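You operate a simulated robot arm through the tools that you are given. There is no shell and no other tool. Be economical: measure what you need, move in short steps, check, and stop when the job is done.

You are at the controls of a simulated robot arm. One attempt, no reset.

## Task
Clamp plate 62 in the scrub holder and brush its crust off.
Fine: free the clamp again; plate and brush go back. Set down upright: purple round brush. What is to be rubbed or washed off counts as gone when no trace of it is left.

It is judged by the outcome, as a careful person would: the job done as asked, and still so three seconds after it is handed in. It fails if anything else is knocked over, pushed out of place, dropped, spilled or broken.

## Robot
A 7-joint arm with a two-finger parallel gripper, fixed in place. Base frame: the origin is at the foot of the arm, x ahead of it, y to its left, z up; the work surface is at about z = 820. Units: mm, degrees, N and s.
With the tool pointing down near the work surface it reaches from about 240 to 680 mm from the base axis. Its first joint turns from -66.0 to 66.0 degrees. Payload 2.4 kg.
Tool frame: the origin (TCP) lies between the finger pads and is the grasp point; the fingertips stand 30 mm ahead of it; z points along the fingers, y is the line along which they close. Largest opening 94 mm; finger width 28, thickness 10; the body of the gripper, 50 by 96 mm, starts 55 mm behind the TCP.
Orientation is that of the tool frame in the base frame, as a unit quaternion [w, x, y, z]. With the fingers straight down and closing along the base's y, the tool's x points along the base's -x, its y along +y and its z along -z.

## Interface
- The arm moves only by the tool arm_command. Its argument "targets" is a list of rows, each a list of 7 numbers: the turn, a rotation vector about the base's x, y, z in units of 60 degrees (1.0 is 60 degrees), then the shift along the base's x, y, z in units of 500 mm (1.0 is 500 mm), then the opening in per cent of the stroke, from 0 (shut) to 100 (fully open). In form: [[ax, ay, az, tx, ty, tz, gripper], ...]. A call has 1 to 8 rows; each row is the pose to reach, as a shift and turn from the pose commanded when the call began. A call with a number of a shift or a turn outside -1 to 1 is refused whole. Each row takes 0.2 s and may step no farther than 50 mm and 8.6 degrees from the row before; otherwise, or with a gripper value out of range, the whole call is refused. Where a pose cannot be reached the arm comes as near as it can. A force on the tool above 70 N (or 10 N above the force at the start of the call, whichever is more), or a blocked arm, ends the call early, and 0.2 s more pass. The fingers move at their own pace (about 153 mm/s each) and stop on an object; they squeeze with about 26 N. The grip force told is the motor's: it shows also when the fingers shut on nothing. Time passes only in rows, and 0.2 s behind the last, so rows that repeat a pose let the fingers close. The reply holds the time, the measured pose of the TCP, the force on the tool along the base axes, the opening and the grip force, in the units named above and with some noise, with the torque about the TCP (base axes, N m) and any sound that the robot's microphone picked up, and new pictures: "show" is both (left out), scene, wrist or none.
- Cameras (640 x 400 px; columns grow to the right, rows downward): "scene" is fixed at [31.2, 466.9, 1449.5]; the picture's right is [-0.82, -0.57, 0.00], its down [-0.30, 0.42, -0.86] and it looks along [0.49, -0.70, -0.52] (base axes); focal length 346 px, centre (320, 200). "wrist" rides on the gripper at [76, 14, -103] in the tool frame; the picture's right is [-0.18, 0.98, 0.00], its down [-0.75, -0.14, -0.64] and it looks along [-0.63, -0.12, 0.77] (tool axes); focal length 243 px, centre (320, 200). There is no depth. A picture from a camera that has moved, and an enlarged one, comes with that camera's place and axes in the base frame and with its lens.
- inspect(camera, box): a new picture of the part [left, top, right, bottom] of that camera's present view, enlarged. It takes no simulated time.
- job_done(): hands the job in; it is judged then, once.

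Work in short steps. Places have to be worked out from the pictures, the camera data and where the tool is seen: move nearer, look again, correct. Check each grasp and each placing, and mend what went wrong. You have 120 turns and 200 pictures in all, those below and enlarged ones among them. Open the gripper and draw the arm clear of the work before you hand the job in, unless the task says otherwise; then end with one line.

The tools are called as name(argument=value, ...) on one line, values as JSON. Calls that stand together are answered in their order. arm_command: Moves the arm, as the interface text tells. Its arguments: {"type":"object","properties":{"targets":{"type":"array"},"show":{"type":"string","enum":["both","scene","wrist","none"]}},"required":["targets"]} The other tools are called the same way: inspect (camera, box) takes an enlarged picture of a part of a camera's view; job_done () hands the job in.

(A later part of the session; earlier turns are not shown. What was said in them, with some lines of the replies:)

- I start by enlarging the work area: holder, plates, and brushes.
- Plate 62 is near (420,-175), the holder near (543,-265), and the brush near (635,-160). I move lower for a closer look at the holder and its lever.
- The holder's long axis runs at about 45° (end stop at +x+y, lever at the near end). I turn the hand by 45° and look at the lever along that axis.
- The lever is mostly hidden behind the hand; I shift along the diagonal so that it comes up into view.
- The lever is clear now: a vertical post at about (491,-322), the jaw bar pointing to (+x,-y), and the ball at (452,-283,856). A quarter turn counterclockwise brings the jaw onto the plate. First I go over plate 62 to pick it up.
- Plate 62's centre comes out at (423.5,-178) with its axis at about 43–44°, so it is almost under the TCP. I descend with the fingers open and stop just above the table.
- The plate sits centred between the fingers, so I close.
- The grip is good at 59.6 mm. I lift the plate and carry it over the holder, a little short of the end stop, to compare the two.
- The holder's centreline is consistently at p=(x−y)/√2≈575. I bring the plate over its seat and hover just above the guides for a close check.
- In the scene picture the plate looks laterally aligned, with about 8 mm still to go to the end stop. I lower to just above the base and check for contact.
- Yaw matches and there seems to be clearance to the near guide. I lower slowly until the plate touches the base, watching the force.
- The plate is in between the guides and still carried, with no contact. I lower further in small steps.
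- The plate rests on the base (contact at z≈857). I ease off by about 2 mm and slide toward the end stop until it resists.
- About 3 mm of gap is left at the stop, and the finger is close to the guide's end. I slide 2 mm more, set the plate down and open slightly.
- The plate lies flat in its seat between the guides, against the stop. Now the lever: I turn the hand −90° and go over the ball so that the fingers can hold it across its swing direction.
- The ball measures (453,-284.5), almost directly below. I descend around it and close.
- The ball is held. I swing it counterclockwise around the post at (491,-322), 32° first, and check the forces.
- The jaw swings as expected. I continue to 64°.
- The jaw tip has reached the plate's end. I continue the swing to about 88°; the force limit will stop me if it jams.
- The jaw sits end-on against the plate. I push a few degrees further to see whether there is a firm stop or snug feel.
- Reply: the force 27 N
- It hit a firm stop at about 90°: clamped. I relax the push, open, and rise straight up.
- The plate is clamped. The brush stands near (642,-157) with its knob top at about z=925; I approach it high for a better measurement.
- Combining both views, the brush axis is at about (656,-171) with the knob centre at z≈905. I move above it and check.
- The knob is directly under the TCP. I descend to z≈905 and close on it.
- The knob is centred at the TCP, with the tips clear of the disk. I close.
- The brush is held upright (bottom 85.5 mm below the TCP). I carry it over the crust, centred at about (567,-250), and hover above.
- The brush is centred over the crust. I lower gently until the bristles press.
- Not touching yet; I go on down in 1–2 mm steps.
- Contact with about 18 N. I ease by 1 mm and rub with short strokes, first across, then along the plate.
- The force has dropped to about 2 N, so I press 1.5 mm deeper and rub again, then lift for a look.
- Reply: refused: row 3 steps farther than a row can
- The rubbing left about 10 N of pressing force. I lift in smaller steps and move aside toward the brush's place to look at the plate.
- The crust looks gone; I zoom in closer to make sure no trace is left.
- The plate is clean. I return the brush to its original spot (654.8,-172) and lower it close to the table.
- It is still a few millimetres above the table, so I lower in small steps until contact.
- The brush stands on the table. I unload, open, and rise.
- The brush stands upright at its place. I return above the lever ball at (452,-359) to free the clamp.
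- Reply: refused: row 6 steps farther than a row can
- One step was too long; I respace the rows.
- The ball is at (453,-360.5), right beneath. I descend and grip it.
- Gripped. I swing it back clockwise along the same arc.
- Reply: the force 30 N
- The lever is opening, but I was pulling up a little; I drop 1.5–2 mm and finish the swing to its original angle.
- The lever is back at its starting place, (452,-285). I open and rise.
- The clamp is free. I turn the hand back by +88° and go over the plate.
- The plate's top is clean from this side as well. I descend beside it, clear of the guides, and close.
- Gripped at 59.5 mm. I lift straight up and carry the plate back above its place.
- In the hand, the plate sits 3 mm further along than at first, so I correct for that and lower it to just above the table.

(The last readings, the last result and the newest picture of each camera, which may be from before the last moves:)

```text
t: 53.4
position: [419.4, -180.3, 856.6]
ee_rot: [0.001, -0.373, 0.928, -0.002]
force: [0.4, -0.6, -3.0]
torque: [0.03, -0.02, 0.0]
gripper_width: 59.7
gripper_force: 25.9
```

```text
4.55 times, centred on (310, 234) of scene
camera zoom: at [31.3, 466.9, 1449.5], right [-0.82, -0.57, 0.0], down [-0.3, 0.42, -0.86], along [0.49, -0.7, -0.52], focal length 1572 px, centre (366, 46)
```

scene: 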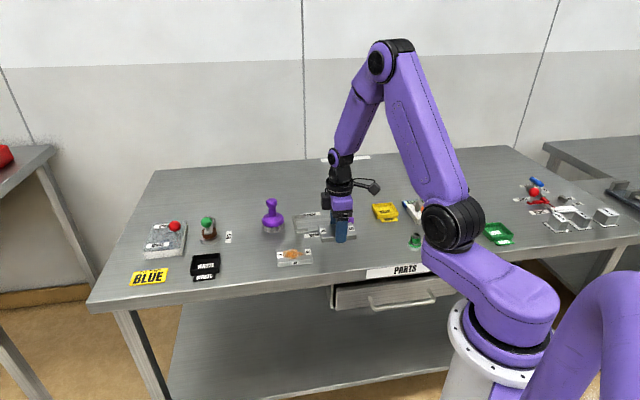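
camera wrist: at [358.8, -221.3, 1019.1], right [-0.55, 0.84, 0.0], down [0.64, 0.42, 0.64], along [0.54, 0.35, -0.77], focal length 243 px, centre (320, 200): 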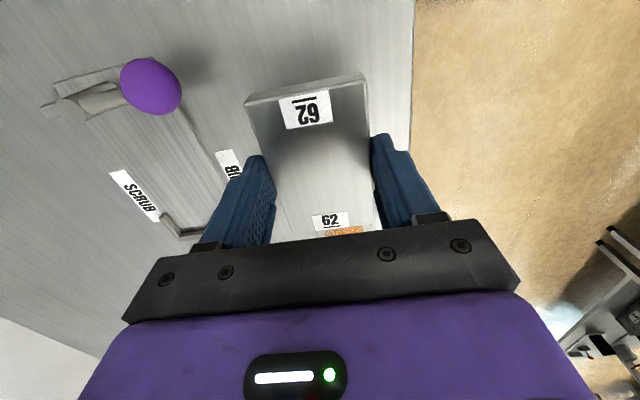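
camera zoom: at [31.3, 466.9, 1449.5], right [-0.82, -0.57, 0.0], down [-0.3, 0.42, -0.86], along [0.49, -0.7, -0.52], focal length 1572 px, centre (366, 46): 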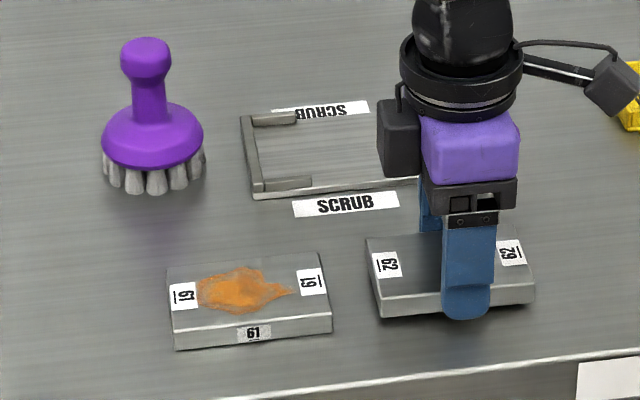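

Compared with the first picture, the plate is about 3 mm short along its axis. I correct and lower to contact.

arm_command(targets=[[0, 0, 0, 0.0022, 0.0062, 0, 40], [0, 0, 0, 0.0022, 0.0062, -0.004, 40], [0, 0, 0, 0.0022, 0.0062, -0.006, 40], [0, 0, 0, 0.0022, 0.0062, -0.007, 40]], show="none")

inspect(camera="scene", box=[240, 190, 380, 278])

```text
t: 54.4
position: [420.8, -177.5, 853.5]
ee_rot: [0.0, -0.373, 0.928, -0.001]
force: [0.3, 0.1, -2.4]
torque: [0.01, 0.0, 0.02]
gripper_width: 59.7
gripper_force: 25.7
```

```text
4.55 times, centred on (310, 234) of scene
camera zoom: at [31.3, 466.9, 1449.5], right [-0.82, -0.57, 0.0], down [-0.3, 0.42, -0.86], along [0.49, -0.7, -0.52], focal length 1572 px, centre (366, 46)
```

zoom: 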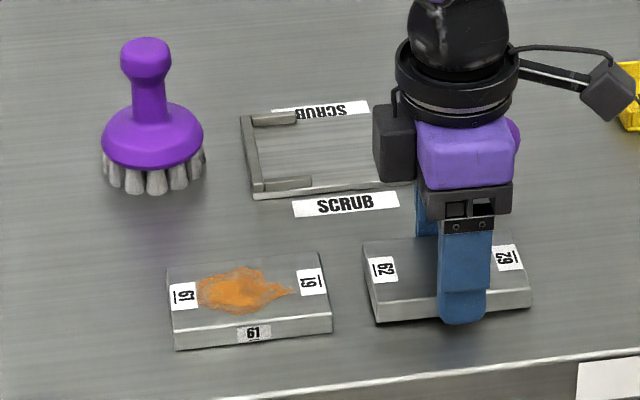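

Nearly in place, with the labels within 2–3 px of the start picture. I lower the last 1–2 mm, release, and rise.

arm_command(targets=[[0, 0, 0, 0, 0.001, -0.002, 40], [0, 0, 0, 0, 0.001, -0.004, 40], [0, 0, 0, 0, 0.001, -0.004, 40]], show="none")

```text
t: 55.2
position: [420.7, -178.2, 853.7]
ee_rot: [0.001, -0.373, 0.928, -0.001]
force: [0.1, 0.2, -2.8]
torque: [-0.03, 0.02, -0.02]
gripper_width: 59.5
gripper_force: 25.6
```

The plate's weight is still on the hand; a little lower.

arm_command(targets=[[0, 0, 0, 0, 0, -0.002, 40], [0, 0, 0, 0, 0, -0.004, 40], [0, 0, 0, 0, 0, -0.004, 40]], show="none")

```text
t: 56.0
position: [421.0, -177.4, 852.1]
ee_rot: [0.0, -0.374, 0.927, -0.001]
force: [-2.2, -0.6, 9.2]
torque: [0.16, 0.26, 0.07]
gripper_width: 59.5
gripper_force: 25.8
```

Contact with the table. I unload slightly, open wide, and rise.

arm_command(targets=[[0, 0, 0, 0, 0, 0.002, 40], [0, 0, 0, 0, 0, 0.002, 75], [0, 0, 0, 0, 0, 0.002, 80], [0, 0, 0, 0, 0, 0.08, 80], [0, 0, 0, 0, 0, 0.17, 80], [0, 0, 0, -0.04, -0.03, 0.25, 80], [0, 0, 0, -0.1, -0.06, 0.3, 80], [0, 0, 0, -0.17, -0.1, 0.34, 80]], show="both")

inspect(camera="scene", box=[240, 190, 380, 278])

inspect(camera="scene", box=[310, 225, 370, 262])

```text
t: 57.8
position: [335.7, -228.4, 1020.2]
ee_rot: [0.0, -0.374, 0.928, -0.002]
force: [1.2, 0.4, -0.1]
torque: [0.03, 0.0, 0.01]
gripper_width: 75.1
gripper_force: 0.0
camera wrist: at [270.9, -271.3, 1122.8], right [-0.55, 0.84, 0.0], down [0.64, 0.42, 0.64], along [0.54, 0.35, -0.77], focal length 243 px, centre (320, 200)
```

scene: 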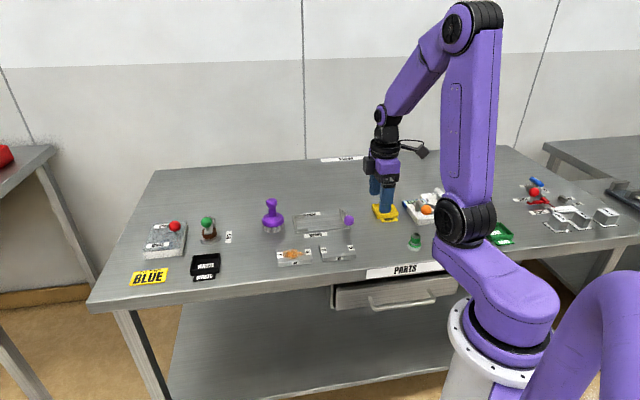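
wrist: 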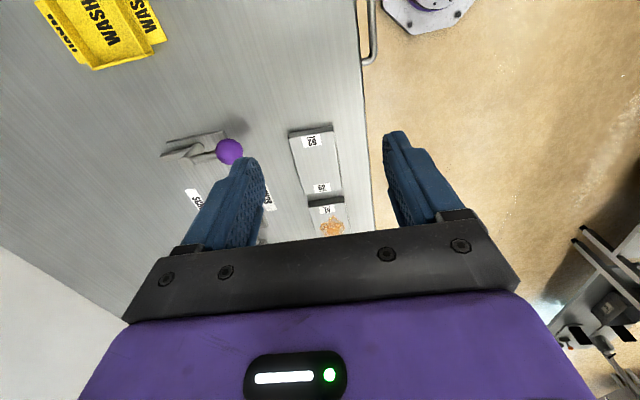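

```text
4.55 times, centred on (310, 234) of scene
camera zoom: at [31.2, 467.0, 1449.5], right [-0.82, -0.57, 0.0], down [-0.3, 0.42, -0.86], along [0.49, -0.7, -0.52], focal length 1572 px, centre (366, 46)
```

zoom: 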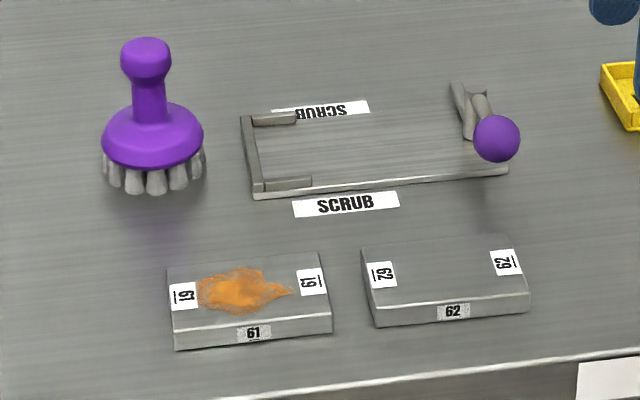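

```text
10.67 times, centred on (340, 244) of scene
camera zoom: at [31.2, 467.0, 1449.5], right [-0.82, -0.57, 0.0], down [-0.3, 0.42, -0.86], along [0.49, -0.7, -0.52], focal length 3688 px, centre (107, -264)
```

zoom: 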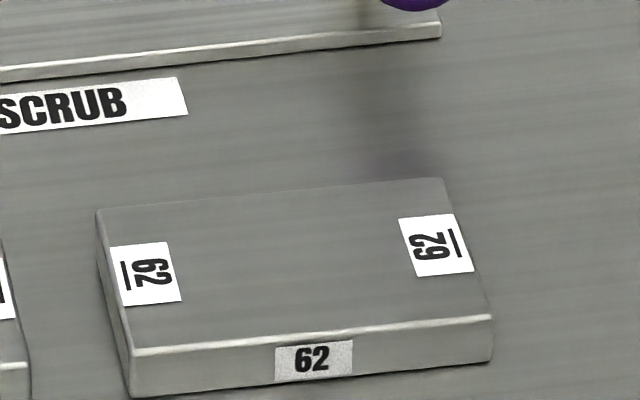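

Plate 62 is clean and back in its place, the lever is open, the brush stands upright in its place, and the arm is clear with the gripper open. I hand the job in.

job_done()

```text
The job is handed in.
```

Plate 62 was clamped, and its crust was brushed off with no trace visible. The clamp is free again, and the plate and the upright purple brush are back within a few millimetres of where they stood.
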